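You operate a simulated robot arm through the tools that you are given. There is no shell and no other tool. Be economical: measure what you need, move in short steps, check, and stop when the job is done.

The job below is to be done with a simulated two-armed robot. You get a single attempt, and the scene is never put back.

TASK
Pick up the mix can with one hand, pass it to the other hand and put it on the top of the sheet table. Fetch the felt carton and set it on the flat carton on the store counter top. Take the putty jar and leave it on the shelf on the cradle post. Take the clean socket from the rack top and put it on top of the beige new block there. Stack the Size 57 coil from the rack top on top of the Size 52 coil. Take the glue can and leave it on the left end of the tank stand. Put one of the stops from the rack top on the store counter top. Any order will do. Set down upright: mix can, felt carton, putty jar, glue can, stop.
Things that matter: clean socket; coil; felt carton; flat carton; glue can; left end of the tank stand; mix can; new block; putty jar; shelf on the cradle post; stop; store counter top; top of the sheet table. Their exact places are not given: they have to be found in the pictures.

The check looks at the end state, three seconds after you hand in, the way a careful person would. Anything else that was tipped, shoved, dropped, spilled or broken makes it a failure. Flat cloth is picked up by pressing the open fingertips on it (5 to 10 N) and closing them slowly along it; thin cloth reads only 2 to 8 mm in the jaws.

THE ROBOT
Two 6-joint arms with three-finger grippers on one trunk, on a base that drives. Base frame: it is fixed to the floor where the robot stands at the start and does not move with it; the origin is under the middle of the robot, x ahead of it, y to its left, z up; the surface under the hand at the start is at about z = 880. Readings come in mm, rad, newtons and seconds.
The left shoulder is at the start at [40, 147, 1370], the right one opposite. With the tool pointing down near the work surface each hand reaches from about 340 to 560 mm from the robot's upright axis, wherever it stands, measured 20 degrees to its own side. Places, roughly: clean socket [-3250, -2750, 1250]; coil [-3250, -3000, 1250]; felt carton [-2750, -3000, 1250]; flat carton [-6250, -3250, 750]; glue can [-4000, -3000, 1250]; left end of the tank stand [-100, -2800, 700]; mix can [500, 0, 1000]; new block [-3750, -2750, 1250]; putty jar [-3000, -3000, 1250]; shelf on the cradle post (42x21 cm) [-5080, -1080, 820]; stop (6x6x9 cm) [-4200, -3000, 1200]; store counter top [-6700, -3100, 800]; top of the sheet table [-1500, 1900, 800]. Payload 2.69 kg a hand.
The tool frame of a hand sits at the grasp point between the pads (the TCP): z along the fingers, y along the line on which they close. The tips reach 29 mm beyond it. The gripper opens to 120 mm. The gripper's body begins 78 mm behind the TCP.
Orientation is that of the tool frame in the base frame, as a unit quaternion [x, y, z, w]. With the fingers straight down and closing along the base's y, the tool's x points along the base's -x, its y along +y and its z along -z.

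THE INTERFACE
- The arms move only by the tool drive_tool. It takes "left_targets", "right_targets" or both (then of equal length, played together; a hand with none holds still); each is a list that holds one entry, the list of rows, each a list of 7 numbers: the turn, a rotation vector about the tool's x, y, z in rad, then the shift along the tool's x, y, z in mm, then the gripper command, from -1 (fully open) to 1 (shut), values between in proportion. In form: [[[wx, wy, wz, dx, dy, dz, fingers], ...]]. A call has 1 to 12 rows; each row is the pose to reach, as a shift and turn from the pose commanded when the call began, along the tool's axes at that moment. Rows are played at 5 a second. More than 50 mm and 0.15 rad between two rows, or a gripper value outside its range, and nothing of the call is played. Where a pose cannot be reached the arm comes as near as it can. A force on the tool above 40 N (or 10 N above the force at the start of the call, whichever is more), or a blocked arm, ends the call early, and 0.2 s more pass. The fingers move at their own pace and stop on an object; they squeeze with about 32 N. The grip force told is the motor's: it shows also when the fingers shut on nothing. Time passes only in rows, and 0.2 s behind the last, so rows that repeat a pose let the fingers close. The reply holds the time, the measured pose of the TCP, the force on the tool along the base axes, the opening and the grip force, in the units named above and with some noise, with the torque about the TCP (base axes, N m) and any sound that the robot's microphone picked up.
- Cameras (640 x 400 px; columns grow to the right, rows downward): "scene" is now at [83, 6, 1574.5]; the picture's right is [0.18, -0.98, 0.00], its down [-0.84, -0.15, -0.53] and it looks along [0.52, 0.09, -0.85] (base axes); focal length 265 px, centre (320, 200). "left" rides on the left gripper at [63, 0, -104] in its tool frame; the picture's right is [0.00, 1.00, 0.00], its down [-0.83, 0.00, -0.56] and it looks along [-0.56, 0.00, 0.83] (tool axes); focal length 275 px, centre (320, 200). "right" rides on the right gripper at [63, 0, -104] in its tool frame; the picture's right is [0.00, 1.00, 0.00], its down [-0.83, 0.00, -0.56] and it looks along [-0.56, 0.00, 0.83] (tool axes); focal length 275 px, centre (320, 200).
- get_image(camera): a new picture of that camera. No time passes.
- raise_lower(by): slides the trunk up (or, below 0, down) by that many mm; the arms and the scene camera ride with it, the base frame stays. It gives what a move gives, with no picture.
- roll_base(legs): drives the robot by 1 to 6 legs, each [ahead, turn to the left] in mm and rad, along the robot's own axes; the way and the turn of a leg run together, so that a leg with both is an arc; at most 1500 mm and 3.142 rad a leg. The arms and the cameras ride along, it lands a little off, and it stops where it bumps. It gives what a move gives.
- aim_head(pan, tilt): turns the head with the scene camera to pan (to the left, within 1.501 rad either way) and tilt (down, from -0.506 to 1.204), counted from straight ahead of the robot. It gives what a move gives.
- point_at(camera, pixels): for up to 12 pixels [column, row] of the newest picture of that camera ("zoom" is the newest enlarged one), the place [x, y, z] in the base frame of the surface seen there, good to about 3 mm, but the place of the scene camera against the robot may be out by one fixed shift of up to 18 mm in any direction. No time passes.
- close_up(camera, box): a new picture of the part [left, top, right, bottom] of that camera's present view, enlarged. No time passes.
- close_job(): hands the job in; it is judged then, once.

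Go step by step. Measure first, check grasps and placings, and put right what went wrong. The budget is 145 turns and 198 pictures, counting those below and the enlarged ones. Unless the task says otherwise, let go and move clear before handing in, and close with one line.

The tools are called after "Emit:" by a JSON object that holds its "name" and its "arguments". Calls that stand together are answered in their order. drive_tool: Moves the arms, as the interface text tells. Its arguments: {"type":"object","properties":{"left_targets":{"type":"array","items":{"type":"array","items":{"type":"array","items":{"type":"number"}}}},"right_targets":{"type":"array","items":{"type":"array","items":{"type":"array","items":{"type":"number"}}}}},"required":[]} The other tools are called the same way: raise_lower (by) slides the trunk up or down; roll_base (legs) drives the base; aim_head (pan, tilt) turns the head that bears the scene camera; get_image (camera) takes a picture; point_at (camera, pixels) gives the place of the surface under pixels of a picture; close_up (camera, box) takes an enlarged picture of a part of a camera's view; close_job () hands the job in.

At the start:

```text
time_s: 0.0
left_ee_pos: [472.1, 233.5, 1000.1]
left_tool_rot: [-0.001, 1.0, 0.0, 0.001]
left_contact_force: [0.2, -0.4, 0.1]
left_ft_torque: [-0.04, -0.01, -0.03]
left_gripper_width: 119.9
left_grasp_force: 0.0
right_ee_pos: [514.2, -146.3, 1069.5]
right_tool_rot: [0.0, 1.0, 0.0, 0.0]
right_contact_force: [-0.6, 0.4, 0.0]
right_ft_torque: [0.01, 0.01, -0.01]
right_gripper_width: 119.9
right_grasp_force: 0.1
trunk travel left (down, up): [-497.0, 0.0]
robot x, y, heading: [1.8, 1.3, 0.003]
head pan, tilt: [0.18, 1.016]
```

scene: 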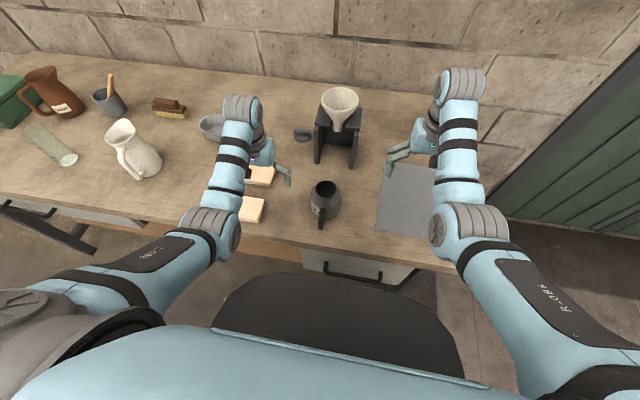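
right: 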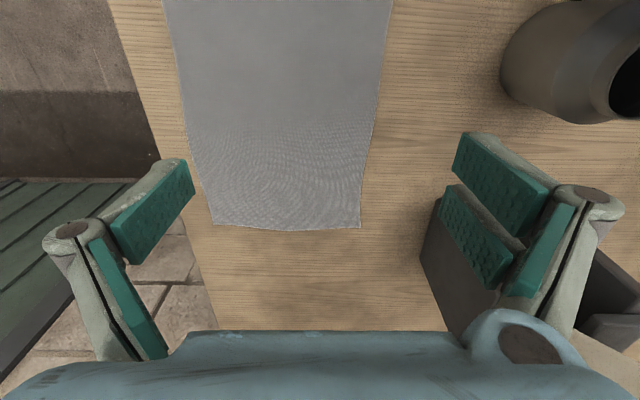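
left: 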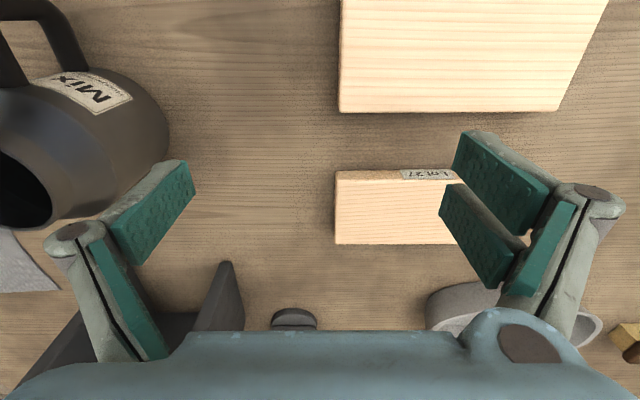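

The mix can is the dark jug near scene pixel (325,200), labelled "Mix" in the left picture. I'll enlarge it and measure it.

Emit:
{"name": "close_up", "arguments": {"camera": "scene", "box": [260, 80, 420, 240]}}

Emit:
{"name": "point_at", "arguments": {"camera": "scene", "pixels": [[325, 187], [312, 186], [338, 188], [325, 212], [321, 224], [314, 209], [337, 207], [290, 215], [345, 215], [355, 190], [318, 160], [355, 165]]}}

Emit:
{"name": "point_at", "arguments": {"camera": "left", "pixels": [[110, 100], [165, 130], [70, 85], [60, 40], [200, 100], [140, 180]]}}

```text
2.50 times, centred on (340, 160) of scene
```

zoom: 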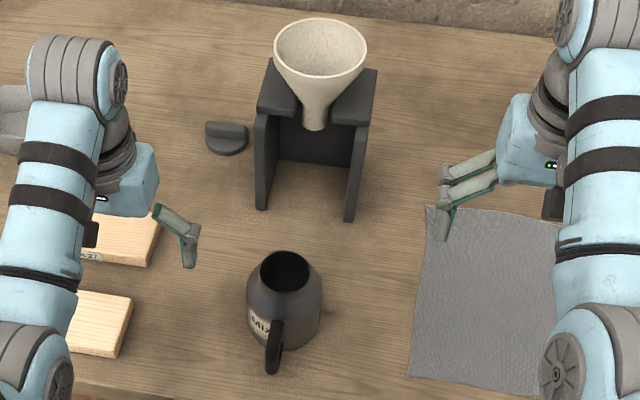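

```text
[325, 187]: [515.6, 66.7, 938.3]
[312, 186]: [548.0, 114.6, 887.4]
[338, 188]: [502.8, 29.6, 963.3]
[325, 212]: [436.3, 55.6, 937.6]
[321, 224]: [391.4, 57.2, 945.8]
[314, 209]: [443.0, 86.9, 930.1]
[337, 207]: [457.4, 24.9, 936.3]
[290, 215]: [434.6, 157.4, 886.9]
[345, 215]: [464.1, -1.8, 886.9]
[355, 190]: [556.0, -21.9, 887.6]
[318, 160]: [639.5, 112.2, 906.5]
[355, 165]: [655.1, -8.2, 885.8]
```

```text
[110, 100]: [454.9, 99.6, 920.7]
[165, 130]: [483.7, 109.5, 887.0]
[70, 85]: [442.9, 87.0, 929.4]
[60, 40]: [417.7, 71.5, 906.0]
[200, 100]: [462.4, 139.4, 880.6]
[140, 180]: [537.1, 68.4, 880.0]
```

The can stands at about (465, 60), with its handle toward me at about x=391 and the table at z=880. I'll look at it closely with the left camera and pin down its edges.

Emit:
{"name": "close_up", "arguments": {"camera": "left", "box": [0, 0, 240, 240]}}

Emit:
{"name": "point_at", "arguments": {"camera": "zoom", "pixels": [[262, 170], [262, 230], [300, 420], [400, 560], [500, 260], [560, 350]]}}

Emit:
{"name": "close_up", "arguments": {"camera": "scene", "box": [295, 170, 355, 240]}}

Emit:
{"name": "point_at", "arguments": {"camera": "scene", "pixels": [[313, 197], [340, 200], [321, 226], [322, 218], [323, 210], [316, 188], [335, 184], [325, 180], [325, 204], [320, 222]]}}

```text
1.67 times, centred on (120, 120) of left
```

zoom: 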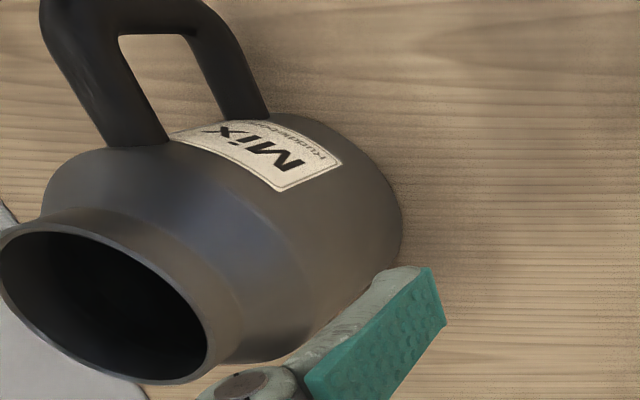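

```text
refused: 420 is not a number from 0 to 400
```

```text
5.71 times, centred on (325, 205) of scene
```

zoom: 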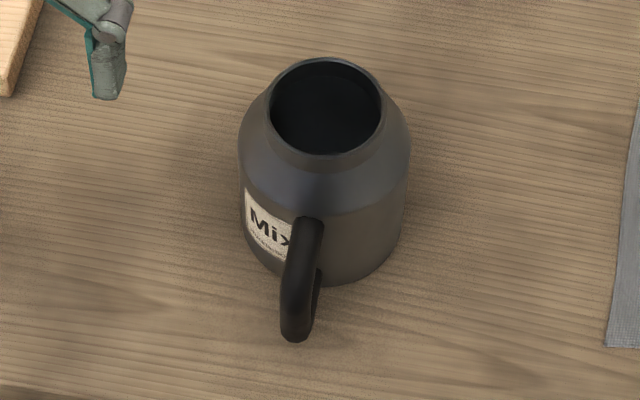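

```text
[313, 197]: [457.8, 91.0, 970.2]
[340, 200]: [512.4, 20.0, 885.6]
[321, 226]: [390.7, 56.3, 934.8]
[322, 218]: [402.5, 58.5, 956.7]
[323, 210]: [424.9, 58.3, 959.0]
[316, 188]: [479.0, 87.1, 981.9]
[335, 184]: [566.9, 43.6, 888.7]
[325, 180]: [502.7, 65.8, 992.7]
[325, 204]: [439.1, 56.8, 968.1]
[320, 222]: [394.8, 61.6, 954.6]
```

The can is about 105 mm tall, with an 82 mm body, a 52 mm neck and the handle at -x. My plan is to grip the neck from above with the left hand, turn the handle to +y, then take the body from the right with a tilted right hand. First I'll bring the left hand above the can.

Emit:
{"name": "drive_tool", "arguments": {"left_targets": [[[0, 0, 0, 0, 0, -50, -1], [0, 0, 0, 0, 0, -100, -1], [0, 0, 0, 0, -45, -110, -1], [0, 0, 0, 0, -90, -110, -1], [0, 0, 0, 0, -135, -110, -1], [0, 0, 0, 0, -172, -110, -1]]], "right_targets": [[[0, 0, 0, 0, 0, 0, -1], [0, 0, 0, 0, -40, 0, -1], [0, 0, 0, 0, -80, 0, -1], [0, 0, 0, 0, -100, 0, -1], [0, 0, 0, 0, -100, 0, -1], [0, 0, 0, 0, -100, 0, -1]]]}}

Emit:
{"name": "get_image", "arguments": {"camera": "left"}}

```text
time_s: 1.4
left_ee_pos: [499.0, 47.3, 1093.8]
left_tool_rot: [-0.001, 1.0, 0.001, 0.0]
left_contact_force: [-0.4, -0.1, -0.1]
left_ft_torque: [0.05, -0.06, -0.01]
left_gripper_width: 119.9
left_grasp_force: 0.1
left hand out of reach, approached as far as the arm can: row 1, 2, 3, 4, 5, 6
right_ee_pos: [515.5, -248.9, 1068.7]
right_tool_rot: [0.001, 1.0, 0.0, 0.001]
right_contact_force: [0.5, 0.1, 0.0]
right_ft_torque: [0.06, 0.02, 0.02]
right_gripper_width: 119.8
right_grasp_force: 0.1
right hand out of reach, approached as far as the arm can: row 2, 3
trunk travel left (down, up): [-497.0, 0.0]
robot x, y, heading: [2.5, 0.3, 0.002]
head pan, tilt: [0.18, 1.016]
```

```text
191 pictures are left
```

left: 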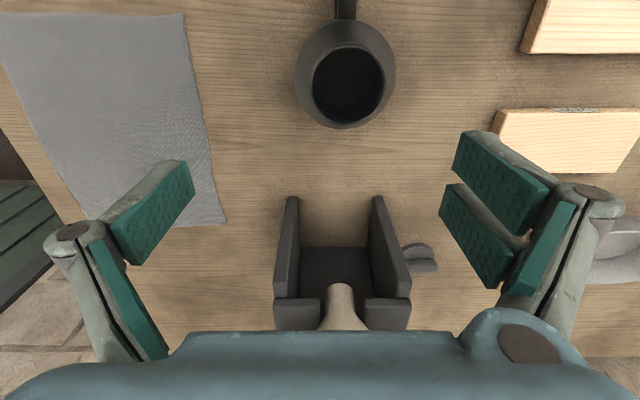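

The left hand came near but sits a bit far forward at x=499, because the arm folds up too close at this height. I'll measure the rim and handle, then back the base up.

Emit:
{"name": "point_at", "arguments": {"camera": "left", "pixels": [[314, 78], [384, 78], [348, 46], [348, 120], [297, 75], [396, 72], [347, 8], [340, 12], [353, 12], [346, 128], [250, 150]]}}

Emit:
{"name": "roll_base", "arguments": {"legs": [[-50, 0]]}}

```text
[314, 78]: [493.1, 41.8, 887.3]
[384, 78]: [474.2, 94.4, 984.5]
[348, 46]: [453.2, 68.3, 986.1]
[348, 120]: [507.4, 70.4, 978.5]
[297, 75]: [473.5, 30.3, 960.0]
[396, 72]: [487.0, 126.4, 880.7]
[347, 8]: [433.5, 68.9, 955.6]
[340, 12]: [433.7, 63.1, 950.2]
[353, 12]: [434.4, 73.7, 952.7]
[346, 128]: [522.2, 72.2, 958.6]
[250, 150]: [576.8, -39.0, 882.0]
```

```text
time_s: 2.3
left_ee_pos: [460.5, 48.5, 1087.9]
left_tool_rot: [0.0, 1.0, 0.0, -0.005]
left_contact_force: [1.9, -0.9, -0.6]
left_ft_torque: [-0.02, 0.12, 0.0]
left_gripper_width: 119.8
left_grasp_force: 0.1
right_ee_pos: [476.3, -246.3, 1062.4]
right_tool_rot: [-0.002, 1.0, -0.001, -0.004]
right_contact_force: [0.6, -0.7, -0.9]
right_ft_torque: [0.02, 0.13, -0.02]
right_gripper_width: 120.1
right_grasp_force: 0.0
trunk travel left (down, up): [-497.0, 0.0]
robot x, y, heading: [-49.0, 0.9, 0.001]
head pan, tilt: [0.18, 1.016]
```

The rim is centred at about (480, 68), top at z=985, 54 mm across, and the handle is thin at y=68. I'll shift the left hand over it and re-read.

Emit:
{"name": "drive_tool", "arguments": {"left_targets": [[[0, 0, 0, -10, 10, 0, -0.5], [0, 0, 0, -20, 20, 0, -0.5], [0, 0, 0, -20, 20, 0, -0.5]]]}}

```text
time_s: 3.1
left_ee_pos: [473.9, 69.2, 1092.3]
left_tool_rot: [-0.001, 1.0, 0.001, 0.0]
left_contact_force: [-0.7, 0.1, -0.1]
left_ft_torque: [0.0, 0.01, -0.02]
left_gripper_width: 90.0
left_grasp_force: 0.0
right_ee_pos: [469.5, -245.1, 1067.6]
right_tool_rot: [0.0, 1.0, 0.0, -0.001]
right_contact_force: [0.0, 0.0, -0.6]
right_ft_torque: [-0.01, 0.03, 0.0]
right_gripper_width: 119.9
right_grasp_force: 0.1
trunk travel left (down, up): [-497.0, 0.0]
robot x, y, heading: [-49.6, -3.9, 0.001]
head pan, tilt: [0.18, 1.016]
```

The hand is aligned to within 6 mm. I'll descend to z=994 and close on the neck.

Emit:
{"name": "drive_tool", "arguments": {"left_targets": [[[0, 0, 0, -6, -1, -1, -0.5], [0, 0, 0, -6, -1, 35, -0.5], [0, 0, 0, -6, -1, 70, -0.5], [0, 0, 0, -6, -1, 90, -0.5], [0, 0, 0, -6, -1, 97, -0.5], [0, 0, 0, -6, -1, 97, 1], [0, 0, 0, -6, -1, 97, 1], [0, 0, 0, -6, -1, 97, 1]]]}}

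Emit:
{"name": "get_image", "arguments": {"camera": "left"}}

Emit:
{"name": "get_image", "arguments": {"camera": "scene"}}

```text
time_s: 4.9
left_ee_pos: [478.4, 67.5, 998.8]
left_tool_rot: [-0.001, 1.0, 0.001, 0.001]
left_contact_force: [4.2, 0.2, 14.8]
left_ft_torque: [-0.12, -0.38, 0.01]
left_gripper_width: 56.9
left_grasp_force: 31.8
right_ee_pos: [465.7, -246.0, 1069.7]
right_tool_rot: [-0.002, 1.0, 0.0, 0.001]
right_contact_force: [-0.6, 0.3, -0.1]
right_ft_torque: [0.01, 0.02, 0.01]
right_gripper_width: 119.9
right_grasp_force: 0.1
trunk travel left (down, up): [-497.0, 0.0]
robot x, y, heading: [-45.7, -3.7, 0.0]
head pan, tilt: [0.18, 1.016]
```

```text
190 pictures are left
```

left: 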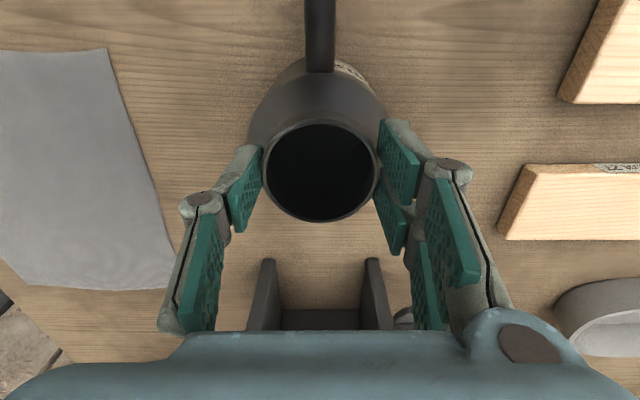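

```text
189 pictures are left
```

scene: 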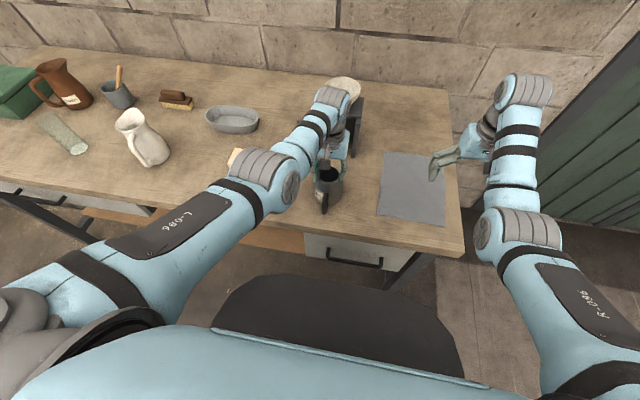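

The neck is held at 57 mm with 32 N, with the tips lightly on the shoulder. I'll lift 60 mm.

Emit:
{"name": "drive_tool", "arguments": {"left_targets": [[[0, 0, 0, 0, 0, -5, 1], [0, 0, 0, 0, 0, -15, 1], [0, 0, 0, 0, 0, -35, 1], [0, 0, 0, 0, 0, -60, 1], [0, 0, 0, 0, 0, -60, 1]]]}}

Emit:
{"name": "get_image", "arguments": {"camera": "left"}}

```text
time_s: 6.1
left_ee_pos: [477.1, 68.2, 1056.7]
left_tool_rot: [0.0, 1.0, 0.0, 0.0]
left_contact_force: [0.1, 1.5, -1.5]
left_ft_torque: [0.04, 0.01, -0.06]
left_gripper_width: 57.0
left_grasp_force: 32.3
right_ee_pos: [467.8, -247.0, 1069.3]
right_tool_rot: [-0.001, 1.0, 0.0, 0.001]
right_contact_force: [0.1, 0.1, -0.8]
right_ft_torque: [-0.03, 0.01, -0.03]
right_gripper_width: 120.1
right_grasp_force: 0.0
trunk travel left (down, up): [-497.0, 0.0]
robot x, y, heading: [-47.0, -0.3, 0.0]
head pan, tilt: [0.18, 1.016]
```

```text
188 pictures are left
```

left: 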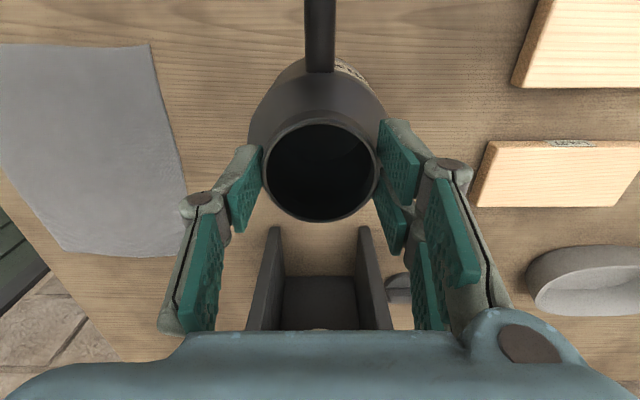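

The grip is good and the can weighs only about 0.15 kg. I'll now turn the hand so the handle goes to +y, and slide to y≈10.

Emit:
{"name": "drive_tool", "arguments": {"left_targets": [[[0, 0, 0.14, 0, -6, -5, 1], [0, 0, 0.28, 0, -12, -10, 1], [0, 0, 0.42, 0, -18, -15, 1], [0, 0, 0.56, 0, -24, -20, 1], [0, 0, 0.7, 0, -30, -20, 1], [0, 0, 0.84, 0, -36, -20, 1], [0, 0, 0.98, 0, -42, -20, 1], [0, 0, 1.12, 0, -48, -20, 1], [0, 0, 1.26, 0, -54, -20, 1], [0, 0, 1.41, 0, -58, -20, 1], [0, 0, 1.55, 0, -58, -20, 1]]]}}

Emit:
{"name": "get_image", "arguments": {"camera": "scene"}}

```text
time_s: 8.5
left_ee_pos: [476.3, 10.4, 1075.9]
left_tool_rot: [0.701, 0.713, 0.0, 0.0]
left_contact_force: [-0.2, 0.4, -1.4]
left_ft_torque: [-0.03, -0.02, -0.01]
left_gripper_width: 56.5
left_grasp_force: 31.8
right_ee_pos: [467.5, -245.6, 1067.9]
right_tool_rot: [-0.001, 1.0, 0.0, 0.0]
right_contact_force: [0.2, 0.7, 0.6]
right_ft_torque: [0.03, 0.03, 0.04]
right_gripper_width: 119.8
right_grasp_force: 0.0
trunk travel left (down, up): [-497.0, 0.0]
robot x, y, heading: [-47.1, 1.7, 0.003]
head pan, tilt: [0.18, 1.016]
```

```text
187 pictures are left
```

scene: 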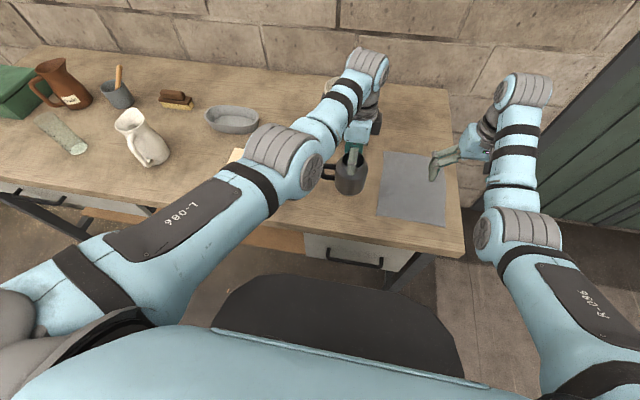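

The can now has its handle at +y and is centred at (476, 10), with its bottom at about z=957. I'll turn the right hand to point down-left at 45° with its fingers closing along x.

Emit:
{"name": "drive_tool", "arguments": {"right_targets": [[[-0.051, -0.051, -0.1235, 0, 0, -5, -1], [-0.102, -0.102, -0.247, 0, 0, -10, -1], [-0.1535, -0.1535, -0.3705, 0, 0, -15, -1], [-0.2047, -0.2047, -0.494, 0, 0, -20, -1], [-0.256, -0.256, -0.6175, 0, 0, -25, -1], [-0.307, -0.307, -0.741, 0, 0, -30, -1], [-0.358, -0.358, -0.8645, 0, 0, -30, -1], [-0.409, -0.409, -0.988, 0, 0, -30, -1], [-0.4605, -0.4605, -1.1115, 0, 10, -30, -1], [-0.512, -0.512, -1.235, 0, 20, -30, -1], [-0.563, -0.563, -1.3585, 0, 30, -30, -1], [-0.614, -0.614, -1.482, 0, 40, -30, -1]]]}}

Emit:
{"name": "get_image", "arguments": {"camera": "right"}}

```text
time_s: 11.1
left_ee_pos: [476.6, 10.0, 1075.7]
left_tool_rot: [0.7, 0.714, -0.001, 0.0]
left_contact_force: [0.0, -0.6, -1.6]
left_ft_torque: [0.01, 0.0, 0.0]
left_gripper_width: 57.1
left_grasp_force: 32.2
right_ee_pos: [467.6, -207.0, 1099.6]
right_tool_rot: [0.654, -0.653, -0.27, -0.27]
right_contact_force: [-0.3, 0.1, 0.2]
right_ft_torque: [-0.03, 0.01, -0.04]
right_gripper_width: 119.9
right_grasp_force: 0.1
trunk travel left (down, up): [-497.0, 0.0]
robot x, y, heading: [-50.8, -0.6, -0.001]
head pan, tilt: [0.18, 1.016]
```

```text
186 pictures are left
```

right: 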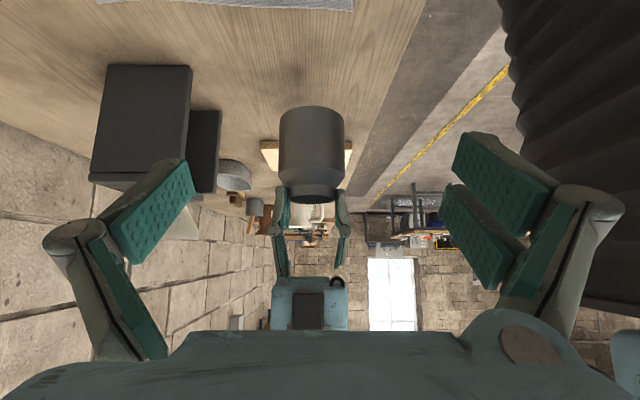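

The geometry is as planned, and the can hangs at (312,150) in the right picture. I'll move to the pre-grasp.

Emit:
{"name": "drive_tool", "arguments": {"right_targets": [[[0, 0, 0, -26, -3, 39, -1], [0, 0, 0, -52, -6, 78, -1], [0, 0, 0, -79, -9, 117, -1], [0, 0, 0, -79, -9, 117, -1]]]}}

Emit:
{"name": "get_image", "arguments": {"camera": "right"}}

Emit:
{"name": "get_image", "arguments": {"camera": "scene"}}

```text
time_s: 12.1
left_ee_pos: [475.7, 9.1, 1075.7]
left_tool_rot: [0.699, 0.715, 0.0, 0.0]
left_contact_force: [0.0, 0.0, -1.5]
left_ft_torque: [-0.01, -0.02, 0.01]
left_gripper_width: 56.8
left_grasp_force: 32.4
right_ee_pos: [475.6, -68.8, 1071.6]
right_tool_rot: [0.654, -0.653, -0.271, -0.27]
right_contact_force: [-0.1, 0.0, -0.6]
right_ft_torque: [0.03, -0.02, 0.01]
right_gripper_width: 119.8
right_grasp_force: 0.0
trunk travel left (down, up): [-497.0, 0.0]
robot x, y, heading: [-48.6, -2.7, 0.002]
head pan, tilt: [0.18, 1.016]
```

```text
185 pictures are left
```

right: 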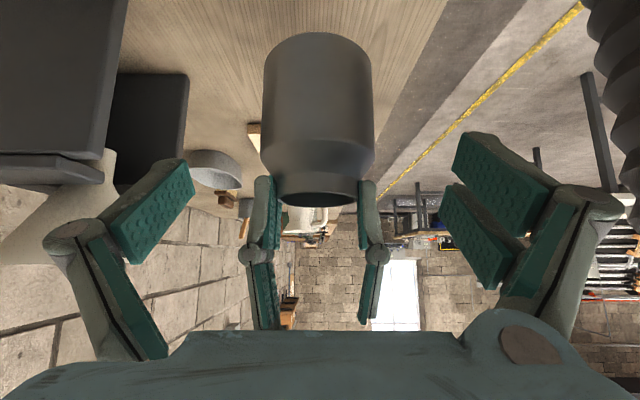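

```text
184 pictures are left
```

scene: 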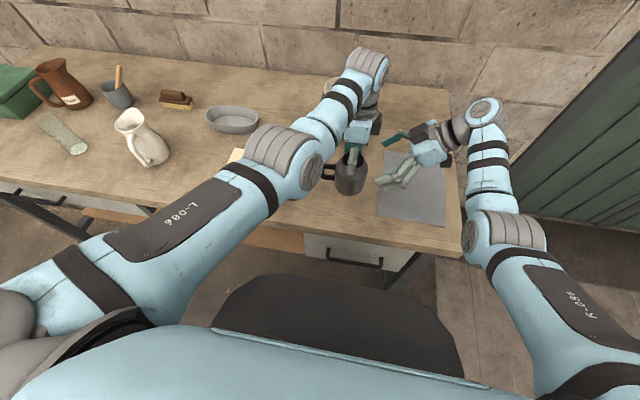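

Before going in, I'll check how far the funnel stand is from the far finger.

Emit:
{"name": "point_at", "arguments": {"camera": "right", "pixels": [[105, 150], [118, 40], [185, 90], [90, 178], [270, 120], [365, 120], [318, 70], [318, 160]]}}

```text
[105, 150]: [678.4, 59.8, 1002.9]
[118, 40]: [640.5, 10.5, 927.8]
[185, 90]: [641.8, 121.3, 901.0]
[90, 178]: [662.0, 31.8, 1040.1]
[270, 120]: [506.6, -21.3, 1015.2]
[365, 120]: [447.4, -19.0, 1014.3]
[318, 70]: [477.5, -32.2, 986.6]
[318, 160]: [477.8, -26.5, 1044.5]
```

The stand is clear at x≥640, and the can is centred at x=477 with its front face at y=-32. I'll advance 108 mm along the tool and close.

Emit:
{"name": "drive_tool", "arguments": {"right_targets": [[[0, 0, 0, 0, -1, 35, -1], [0, 0, 0, 0, -1, 70, -1], [0, 0, 0, 0, -1, 95, -1], [0, 0, 0, 0, -1, 108, -1], [0, 0, 0, 0, -1, 108, 0], [0, 0, 0, 0, -1, 108, 1], [0, 0, 0, 0, -1, 108, 1], [0, 0, 0, 0, -1, 108, 1]]]}}

Emit:
{"name": "get_image", "arguments": {"camera": "right"}}

```text
time_s: 13.9
left_ee_pos: [475.9, 9.7, 1074.6]
left_tool_rot: [0.7, 0.714, -0.002, -0.001]
left_contact_force: [-15.6, 2.1, 2.9]
left_ft_torque: [0.21, 0.73, -0.06]
left_gripper_width: 57.0
left_grasp_force: 31.9
right_ee_pos: [475.3, 8.9, 994.3]
right_tool_rot: [-0.654, 0.654, 0.269, 0.27]
right_contact_force: [15.3, -1.6, -3.1]
right_ft_torque: [-0.15, 0.52, 0.02]
right_gripper_width: 82.9
right_grasp_force: 32.2
trunk travel left (down, up): [-497.0, 0.0]
robot x, y, heading: [-52.9, 2.5, 0.004]
head pan, tilt: [0.18, 1.016]
```

```text
183 pictures are left
```

right: 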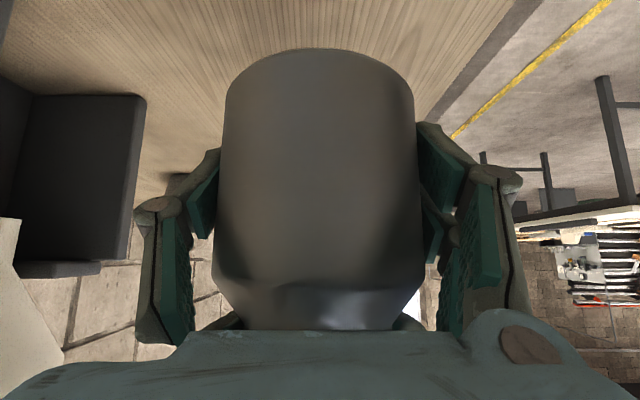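

Both hands hold the can, 83 mm and 57 mm apart. I'll open the left hand a little and draw it up.

Emit:
{"name": "drive_tool", "arguments": {"left_targets": [[[0, 0, 0, 0, 0, 0, -0.3], [0, 0, 0, 0, 0, 0, -0.45], [0, 0, 0, 0, 0, -20, -0.45], [0, 0, 0, 0, 0, -50, -0.45], [0, 0, 0, -20, 0, -60, -0.45]]]}}

Emit:
{"name": "get_image", "arguments": {"camera": "scene"}}

Emit:
{"name": "get_image", "arguments": {"camera": "left"}}

```text
time_s: 15.1
left_ee_pos: [479.7, -0.4, 1135.1]
left_tool_rot: [0.7, 0.714, -0.001, -0.001]
left_contact_force: [0.1, 0.1, -1.0]
left_ft_torque: [0.0, 0.0, 0.0]
left_gripper_width: 86.9
left_grasp_force: 0.1
left hand out of reach, approached as far as the arm can: row 5
right_ee_pos: [474.7, 7.1, 994.8]
right_tool_rot: [0.654, -0.653, -0.271, -0.271]
right_contact_force: [-0.2, -0.7, 0.0]
right_ft_torque: [0.01, -0.02, -0.01]
right_gripper_width: 82.9
right_grasp_force: 31.9
trunk travel left (down, up): [-497.0, 0.0]
robot x, y, heading: [-47.1, -0.0, 0.001]
head pan, tilt: [0.18, 1.016]
```

```text
182 pictures are left
```

scene: 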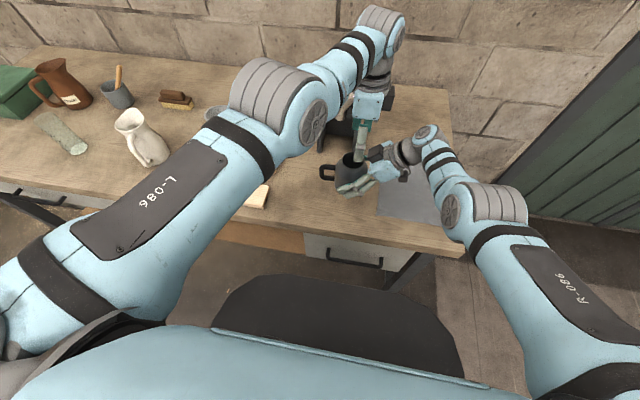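

```text
181 pictures are left
```

left: 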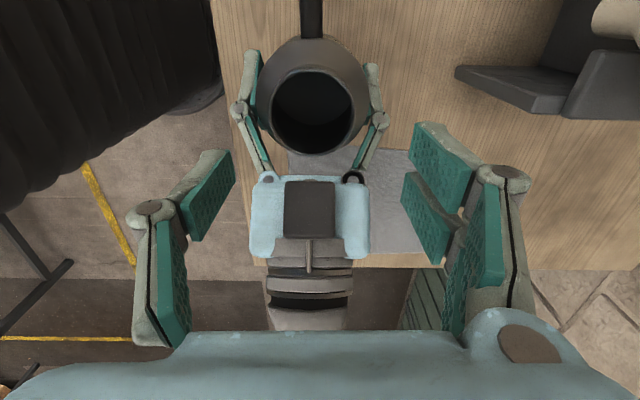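

The hand-over succeeded. I'll swing the left hand back to its side and lift the right hand with the can.

Emit:
{"name": "drive_tool", "arguments": {"left_targets": [[[0, 0, 0, 40, 0, 0, -0.45], [0, 0, -0.14, 80, 0, 0, -0.45], [0, 0, -0.28, 120, 0, 0, -0.45], [0, 0, -0.42, 160, 0, 0, -0.45], [0, 0, -0.56, 200, 0, 0, -1], [0, 0, -0.7, 220, 0, 0, -1], [0, 0, -0.84, 220, 0, 0, -1], [0, 0, -0.98, 220, 0, 0, -1], [0, 0, -1.12, 220, 0, 0, -1], [0, 0, -1.26, 220, 0, 0, -1], [0, 0, -1.4, 220, 0, 0, -1], [0, 0, -1.54, 220, 0, 0, -1]]], "right_targets": [[[0, 0, 0, 0, 0, 0, 1], [0, 0, 0, 0, 0, 0, 1], [0, 0, 0, -15, 0, -15, 1], [0, 0, 0, -30, 0, -30, 1], [0, 0, 0, -50, 0, -50, 1], [0, 0, 0, -70, 0, -70, 1], [0, 0, 0, -70, 0, -70, 1], [0, 0, 0, -70, 0, -70, 1], [0, 0, 0, -70, 0, -70, 1], [0, 0, 0, -70, 0, -70, 1], [0, 0, 0, -70, 0, -70, 1], [0, 0, 0, -70, 0, -70, 1]]]}}

Emit:
{"name": "aim_head", "arguments": {"pan": 1.4, "tilt": 0.5}}

Emit:
{"name": "get_image", "arguments": {"camera": "scene"}}

```text
time_s: 17.7
left_ee_pos: [522.6, 219.1, 1134.0]
left_tool_rot: [0.004, 1.0, 0.0, -0.002]
left_contact_force: [0.5, -0.3, -0.2]
left_ft_torque: [-0.02, 0.0, -0.01]
left_gripper_width: 120.0
left_grasp_force: 0.1
left hand out of reach, approached as far as the arm can: row 1, 2, 3, 4, 5, 6, 7, 8, 9, 10, 11, 12
right_ee_pos: [477.2, 8.2, 1094.2]
right_tool_rot: [0.654, -0.653, -0.271, -0.27]
right_contact_force: [0.1, -0.8, -1.5]
right_ft_torque: [0.0, 0.0, 0.02]
right_gripper_width: 82.9
right_grasp_force: 32.1
trunk travel left (down, up): [-497.0, 0.0]
robot x, y, heading: [-52.6, 0.7, 0.004]
head pan, tilt: [0.18, 1.016]
```

```text
time_s: 19.1
left_ee_pos: [522.0, 219.5, 1134.7]
left_tool_rot: [0.004, 1.0, 0.0, -0.002]
left_contact_force: [-0.5, -0.3, 0.3]
left_ft_torque: [-0.02, -0.02, 0.01]
left_gripper_width: 120.0
left_grasp_force: 0.0
right_ee_pos: [477.6, 8.7, 1092.6]
right_tool_rot: [0.654, -0.653, -0.271, -0.27]
right_contact_force: [0.4, 0.0, -2.2]
right_ft_torque: [-0.02, -0.02, -0.04]
right_gripper_width: 83.1
right_grasp_force: 32.8
trunk travel left (down, up): [-497.0, 0.0]
robot x, y, heading: [-48.6, -1.1, 0.001]
head pan, tilt: [1.4, 0.499]
```

```text
180 pictures are left
```

scene: 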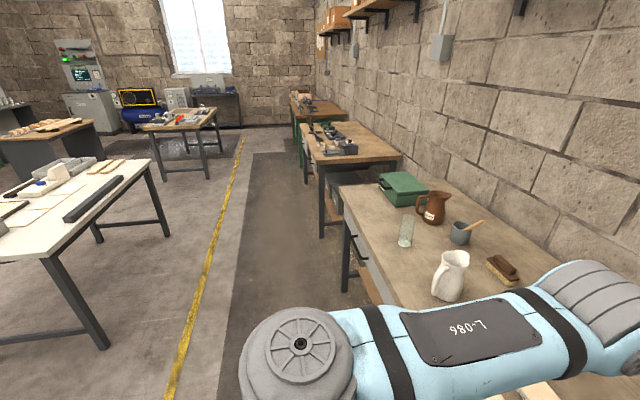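

A white-topped table shows at left, around (60,200). I'll back away from the bench, turn toward it, and measure it.

Emit:
{"name": "point_at", "arguments": {"camera": "scene", "pixels": [[5, 258], [55, 240], [145, 162], [90, 195], [50, 175], [170, 120], [40, 128], [150, 130]]}}

Emit:
{"name": "roll_base", "arguments": {"legs": [[-500, 0], [0, 2.2]]}}

Emit:
{"name": "aim_head", "arguments": {"pan": 0.0, "tilt": 0.5}}

Emit:
{"name": "get_image", "arguments": {"camera": "scene"}}

```text
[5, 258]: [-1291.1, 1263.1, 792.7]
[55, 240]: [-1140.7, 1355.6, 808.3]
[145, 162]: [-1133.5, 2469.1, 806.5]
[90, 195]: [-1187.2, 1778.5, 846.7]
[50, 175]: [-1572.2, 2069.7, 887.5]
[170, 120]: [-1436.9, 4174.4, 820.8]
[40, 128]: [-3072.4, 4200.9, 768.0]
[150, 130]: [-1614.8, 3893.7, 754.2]
```

```text
time_s: 27.4
left_ee_pos: [-1070.3, 312.5, 1135.9]
left_tool_rot: [0.898, -0.439, 0.001, 0.001]
left_contact_force: [0.6, 0.6, 0.4]
left_ft_torque: [0.01, 0.02, 0.0]
left_gripper_width: 119.8
left_grasp_force: 0.0
right_ee_pos: [-877.9, 406.9, 1094.0]
right_tool_rot: [0.872, 0.303, -0.362, 0.126]
right_contact_force: [0.1, -0.1, -1.4]
right_ft_torque: [-0.04, -0.01, -0.01]
right_gripper_width: 82.9
right_grasp_force: 32.2
trunk travel left (down, up): [-497.0, 0.0]
robot x, y, heading: [-542.4, -0.1, 2.238]
head pan, tilt: [1.4, 0.499]
```

```text
time_s: 28.9
left_ee_pos: [-1071.4, 312.5, 1134.2]
left_tool_rot: [0.898, -0.44, 0.001, 0.001]
left_contact_force: [0.3, -0.7, 0.1]
left_ft_torque: [-0.04, 0.02, 0.0]
left_gripper_width: 119.9
left_grasp_force: 0.1
right_ee_pos: [-876.9, 407.3, 1093.9]
right_tool_rot: [0.873, 0.303, -0.361, 0.125]
right_contact_force: [0.1, 0.0, -2.2]
right_ft_torque: [0.03, 0.01, 0.0]
right_gripper_width: 83.1
right_grasp_force: 31.7
trunk travel left (down, up): [-497.0, 0.0]
robot x, y, heading: [-542.8, 1.2, 2.241]
head pan, tilt: [0.0, 0.499]
```

```text
179 pictures are left
```

scene: 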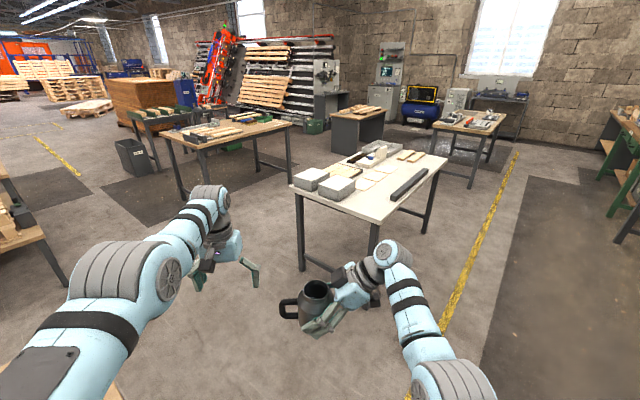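

The white-topped table is straight ahead. I'll measure its corners and what stands on it.

Emit:
{"name": "close_up", "arguments": {"camera": "scene", "box": [280, 130, 460, 240]}}

Emit:
{"name": "point_at", "arguments": {"camera": "scene", "pixels": [[295, 186], [374, 217], [444, 156], [390, 185], [365, 205], [360, 190], [338, 182], [318, 172], [395, 198], [420, 150], [355, 170]]}}

```text
3.56 times, centred on (370, 185) of scene
```

zoom: 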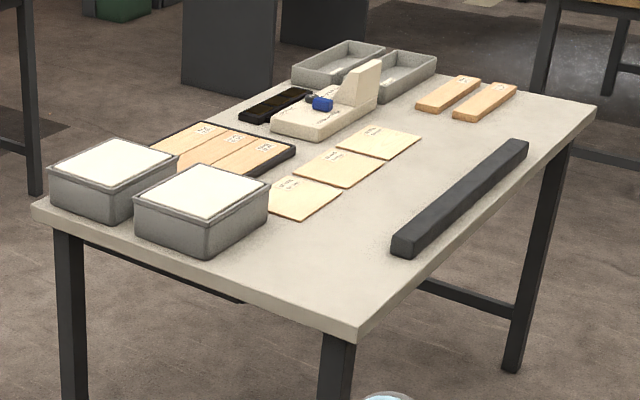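

```text
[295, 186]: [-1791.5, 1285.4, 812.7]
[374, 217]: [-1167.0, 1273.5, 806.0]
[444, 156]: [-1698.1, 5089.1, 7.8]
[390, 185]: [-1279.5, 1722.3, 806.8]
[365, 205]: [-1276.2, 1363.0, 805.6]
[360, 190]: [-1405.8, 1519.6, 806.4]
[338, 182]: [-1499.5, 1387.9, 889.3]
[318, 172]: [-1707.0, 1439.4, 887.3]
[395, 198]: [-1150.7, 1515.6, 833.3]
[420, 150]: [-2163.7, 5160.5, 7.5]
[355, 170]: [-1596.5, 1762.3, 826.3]
```

The table top is at z≈806 by the scene camera (about 800 true). A clear spot lies around (-1270, 1390), between the boxes and the dark bar. I'll drive there and face +y.

Emit:
{"name": "roll_base", "arguments": {"legs": [[0, 0.025], [1100, 0], [0, -0.695]]}}

Emit:
{"name": "raise_lower", "arguments": {"by": -80}}

Emit:
{"name": "aim_head", "arguments": {"pan": 0.0, "tilt": 1.0}}

Emit:
{"name": "get_image", "arguments": {"camera": "scene"}}

Emit:
{"name": "get_image", "arguments": {"camera": "left"}}

```text
time_s: 36.7
left_ee_pos: [-1456.9, 1409.7, 1135.6]
left_tool_rot: [-0.703, 0.712, -0.002, -0.001]
left_contact_force: [0.2, 0.8, 0.9]
left_ft_torque: [-0.01, -0.02, -0.01]
left_gripper_width: 120.0
left_grasp_force: 0.1
right_ee_pos: [-1247.8, 1363.3, 1093.9]
right_tool_rot: [0.924, -0.002, -0.382, -0.001]
right_contact_force: [-0.2, 1.0, -1.4]
right_ft_torque: [0.0, 0.0, -0.01]
right_gripper_width: 82.9
right_grasp_force: 31.9
trunk travel left (down, up): [-497.0, 0.0]
robot x, y, heading: [-1236.1, 835.7, 1.572]
head pan, tilt: [0.0, 0.499]
```

```text
time_s: 37.9
left_ee_pos: [-1456.5, 1410.0, 1054.4]
left_tool_rot: [-0.703, 0.712, -0.002, -0.001]
left_contact_force: [1.0, -0.2, -0.2]
left_ft_torque: [-0.03, -0.03, -0.01]
left_gripper_width: 120.1
left_grasp_force: 0.1
right_ee_pos: [-1245.2, 1363.4, 1014.8]
right_tool_rot: [0.924, -0.002, -0.382, -0.002]
right_contact_force: [0.7, -0.2, -2.2]
right_ft_torque: [-0.02, -0.02, 0.04]
right_gripper_width: 82.8
right_grasp_force: 31.8
trunk travel left (down, up): [-417.0, 80.0]
robot x, y, heading: [-1239.6, 833.7, 1.569]
head pan, tilt: [0.0, 0.499]
```

```text
time_s: 38.8
left_ee_pos: [-1455.6, 1408.6, 1055.1]
left_tool_rot: [-0.702, 0.712, -0.002, -0.001]
left_contact_force: [-0.2, -0.1, -0.1]
left_ft_torque: [0.01, 0.01, 0.0]
left_gripper_width: 119.9
left_grasp_force: 0.1
right_ee_pos: [-1246.6, 1363.0, 1014.8]
right_tool_rot: [0.924, -0.001, -0.383, -0.001]
right_contact_force: [-0.2, -0.2, -1.4]
right_ft_torque: [0.02, -0.02, -0.02]
right_gripper_width: 82.9
right_grasp_force: 32.2
trunk travel left (down, up): [-417.0, 80.0]
robot x, y, heading: [-1236.2, 839.8, 1.563]
head pan, tilt: [0.0, 1.0]
```

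```text
177 pictures are left
```

scene: 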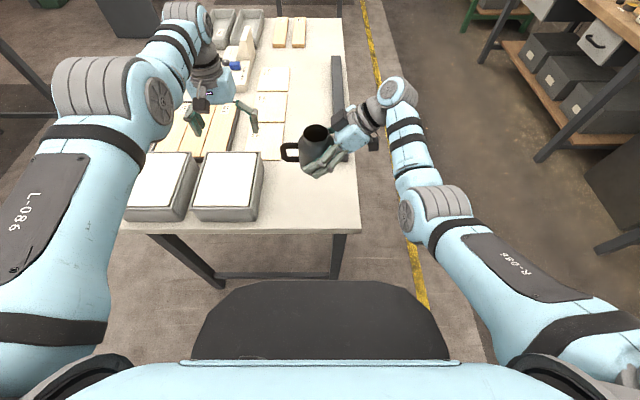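

```text
176 pictures are left
```

left: 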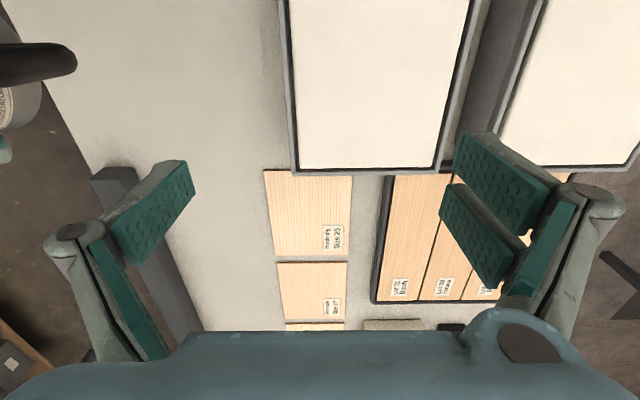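

I'll get accurate table heights and obstacles from the left camera and the scene.

Emit:
{"name": "point_at", "arguments": {"camera": "left", "pixels": [[200, 150], [150, 60], [290, 160], [265, 175], [95, 170], [110, 175], [230, 280]]}}

Emit:
{"name": "point_at", "arguments": {"camera": "scene", "pixels": [[290, 190], [350, 200], [336, 130], [262, 158], [284, 155], [255, 220], [340, 218]]}}

```text
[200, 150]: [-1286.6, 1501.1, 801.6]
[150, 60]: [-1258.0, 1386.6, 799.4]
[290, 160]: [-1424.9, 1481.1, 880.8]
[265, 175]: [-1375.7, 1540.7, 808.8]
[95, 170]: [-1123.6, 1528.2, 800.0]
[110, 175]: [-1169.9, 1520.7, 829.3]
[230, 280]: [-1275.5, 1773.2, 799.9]
```

```text
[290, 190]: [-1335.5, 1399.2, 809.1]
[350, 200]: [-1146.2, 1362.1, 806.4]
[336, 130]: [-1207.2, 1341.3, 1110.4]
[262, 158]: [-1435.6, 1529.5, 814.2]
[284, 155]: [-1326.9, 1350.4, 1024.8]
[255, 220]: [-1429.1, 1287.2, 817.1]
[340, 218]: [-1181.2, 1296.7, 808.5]
```

The table is at z=800. The can's bottom is about 977 now, so I'll lower it 172 mm while shifting slightly to (-1262, 1383).

Emit:
{"name": "drive_tool", "arguments": {"right_targets": [[[0, 0, 0, 20, -10, 30, 1], [0, 0, 0, 45, -20, 62, 1], [0, 0, 0, 70, -20, 90, 1], [0, 0, 0, 92, -20, 113, 1], [0, 0, 0, 104, -20, 126, 1], [0, 0, 0, 108, -20, 130, 1], [0, 0, 0, 110, -20, 132, 1], [0, 0, 0, 110, -20, 132, 1]]]}}

Emit:
{"name": "get_image", "arguments": {"camera": "scene"}}

Emit:
{"name": "get_image", "arguments": {"camera": "right"}}

```text
time_s: 40.6
left_ee_pos: [-1455.9, 1409.9, 1055.1]
left_tool_rot: [-0.702, 0.712, -0.002, 0.0]
left_contact_force: [0.1, 0.1, -0.4]
left_ft_torque: [0.0, 0.0, -0.01]
left_gripper_width: 120.3
left_grasp_force: 0.0
right_ee_pos: [-1243.0, 1337.6, 870.5]
right_tool_rot: [0.924, -0.002, -0.381, -0.001]
right_contact_force: [-0.9, -0.1, -1.7]
right_ft_torque: [-0.02, 0.02, 0.01]
right_gripper_width: 82.8
right_grasp_force: 32.4
right hand out of reach, approached as far as the arm can: row 2, 3, 4, 5, 6, 7, 8
trunk travel left (down, up): [-417.0, 80.0]
robot x, y, heading: [-1237.8, 834.1, 1.569]
head pan, tilt: [0.0, 1.0]
```

```text
175 pictures are left
```

scene: 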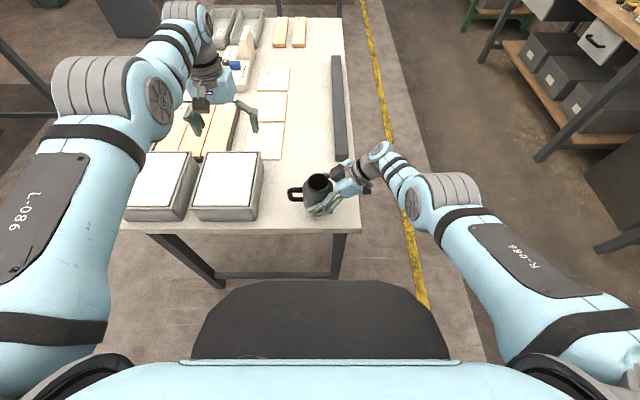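

```text
174 pictures are left
```

right: 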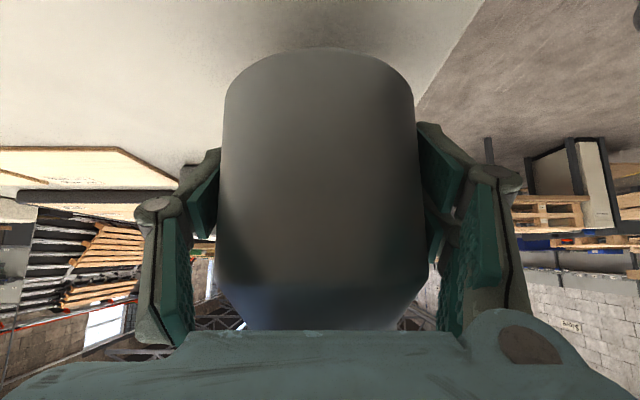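

The arm is at its reach limit, with the can's bottom about 32 mm above the table. I'll roll ahead 40 mm and lower with the trunk.

Emit:
{"name": "roll_base", "arguments": {"legs": [[40, 0]]}}

Emit:
{"name": "raise_lower", "arguments": {"by": -27}}

Emit:
{"name": "get_image", "arguments": {"camera": "right"}}

Emit:
{"name": "close_up", "arguments": {"camera": "scene", "box": [260, 130, 400, 230]}}

```text
time_s: 41.5
left_ee_pos: [-1456.6, 1442.4, 1060.0]
left_tool_rot: [-0.703, 0.711, 0.002, 0.001]
left_contact_force: [-0.1, -0.5, 1.4]
left_ft_torque: [0.08, -0.02, 0.01]
left_gripper_width: 119.7
left_grasp_force: 0.0
right_ee_pos: [-1243.2, 1374.3, 874.6]
right_tool_rot: [0.924, 0.0, -0.383, -0.004]
right_contact_force: [0.4, -0.7, -0.3]
right_ft_torque: [0.03, -0.09, -0.09]
right_gripper_width: 82.7
right_grasp_force: 32.0
trunk travel left (down, up): [-417.0, 80.0]
robot x, y, heading: [-1239.9, 875.9, 1.563]
head pan, tilt: [0.0, 1.0]
```

```text
time_s: 42.2
left_ee_pos: [-1456.3, 1447.3, 1029.8]
left_tool_rot: [-0.703, 0.711, 0.0, 0.001]
left_contact_force: [-0.3, -1.3, -0.1]
left_ft_torque: [0.04, 0.02, 0.0]
left_gripper_width: 119.9
left_grasp_force: 0.0
right_ee_pos: [-1242.8, 1376.8, 845.9]
right_tool_rot: [0.924, 0.0, -0.383, -0.002]
right_contact_force: [-0.1, 0.2, -1.9]
right_ft_torque: [0.0, -0.02, -0.05]
right_gripper_width: 82.8
right_grasp_force: 32.2
trunk travel left (down, up): [-390.0, 107.0]
robot x, y, heading: [-1236.0, 879.0, 1.569]
head pan, tilt: [0.0, 1.0]
```

```text
173 pictures are left
```

right: 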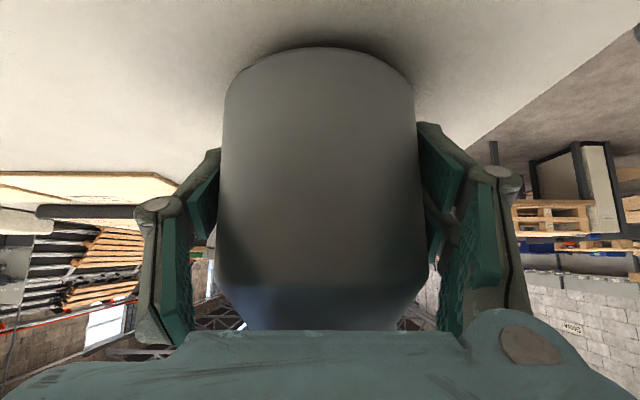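

```text
4.00 times, centred on (330, 180) of scene
```

zoom: 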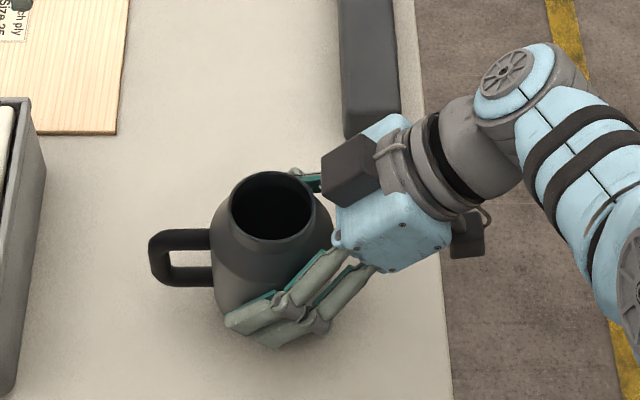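

Now about 8 mm above the table, with free space all round. I'll lower in 2 mm steps with the arm until there is contact.

Emit:
{"name": "drive_tool", "arguments": {"right_targets": [[[0, 0, 0, 2, 0, 2, 1], [0, 0, 0, 3.5, 0, 3.5, 1], [0, 0, 0, 5, 0, 5, 1], [0, 0, 0, 6, 0, 6, 1], [0, 0, 0, 7, 0, 7, 1]]]}}

```text
time_s: 43.4
left_ee_pos: [-1456.0, 1448.7, 1030.4]
left_tool_rot: [-0.704, 0.711, 0.0, 0.0]
left_contact_force: [0.2, 0.7, -0.1]
left_ft_torque: [-0.02, 0.01, 0.01]
left_gripper_width: 120.1
left_grasp_force: 0.1
right_ee_pos: [-1241.9, 1373.1, 837.6]
right_tool_rot: [0.924, 0.0, -0.384, -0.003]
right_contact_force: [-1.5, 5.9, 15.3]
right_ft_torque: [-0.4, -0.27, 0.08]
right_gripper_width: 82.9
right_grasp_force: 31.2
right hand out of reach, approached as far as the arm can: row 3, 4, 5
trunk travel left (down, up): [-390.0, 107.0]
robot x, y, heading: [-1241.4, 879.8, 1.572]
head pan, tilt: [0.0, 1.0]
```

There is contact at 15 N with the can on the table. I'll open and withdraw along the tool.

Emit:
{"name": "drive_tool", "arguments": {"right_targets": [[[0, 0, 0, 0, 0, 0, 0], [0, 0, 0, 0, 0, 0, -0.8], [0, 0, 0, 0, 0, 0, -0.9], [0, 0, 0, 0, 0, -20, -0.9], [0, 0, 0, 0, 0, -60, -0.9], [0, 0, 0, -20, 0, -100, -0.9], [0, 0, 0, -40, 0, -130, -0.9]]]}}

Emit:
{"name": "get_image", "arguments": {"camera": "scene"}}

```text
time_s: 45.0
left_ee_pos: [-1456.9, 1449.4, 1028.5]
left_tool_rot: [-0.703, 0.711, 0.0, -0.001]
left_contact_force: [0.4, 0.1, -0.4]
left_ft_torque: [0.0, 0.03, -0.01]
left_gripper_width: 120.1
left_grasp_force: 0.1
right_ee_pos: [-1175.4, 1421.5, 939.5]
right_tool_rot: [0.924, 0.001, -0.383, 0.001]
right_contact_force: [-0.3, 0.0, -0.2]
right_ft_torque: [0.02, -0.04, 0.02]
right_gripper_width: 114.3
right_grasp_force: 0.0
right hand out of reach, approached as far as the arm can: row 4, 5, 6, 7
trunk travel left (down, up): [-390.0, 107.0]
robot x, y, heading: [-1236.3, 877.1, 1.569]
head pan, tilt: [0.0, 1.0]
```

```text
171 pictures are left
```

scene: 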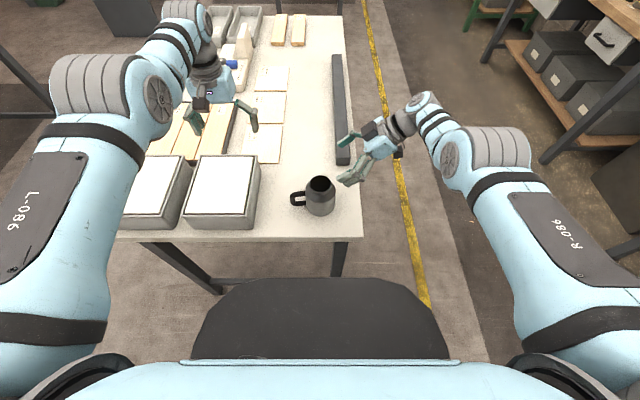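

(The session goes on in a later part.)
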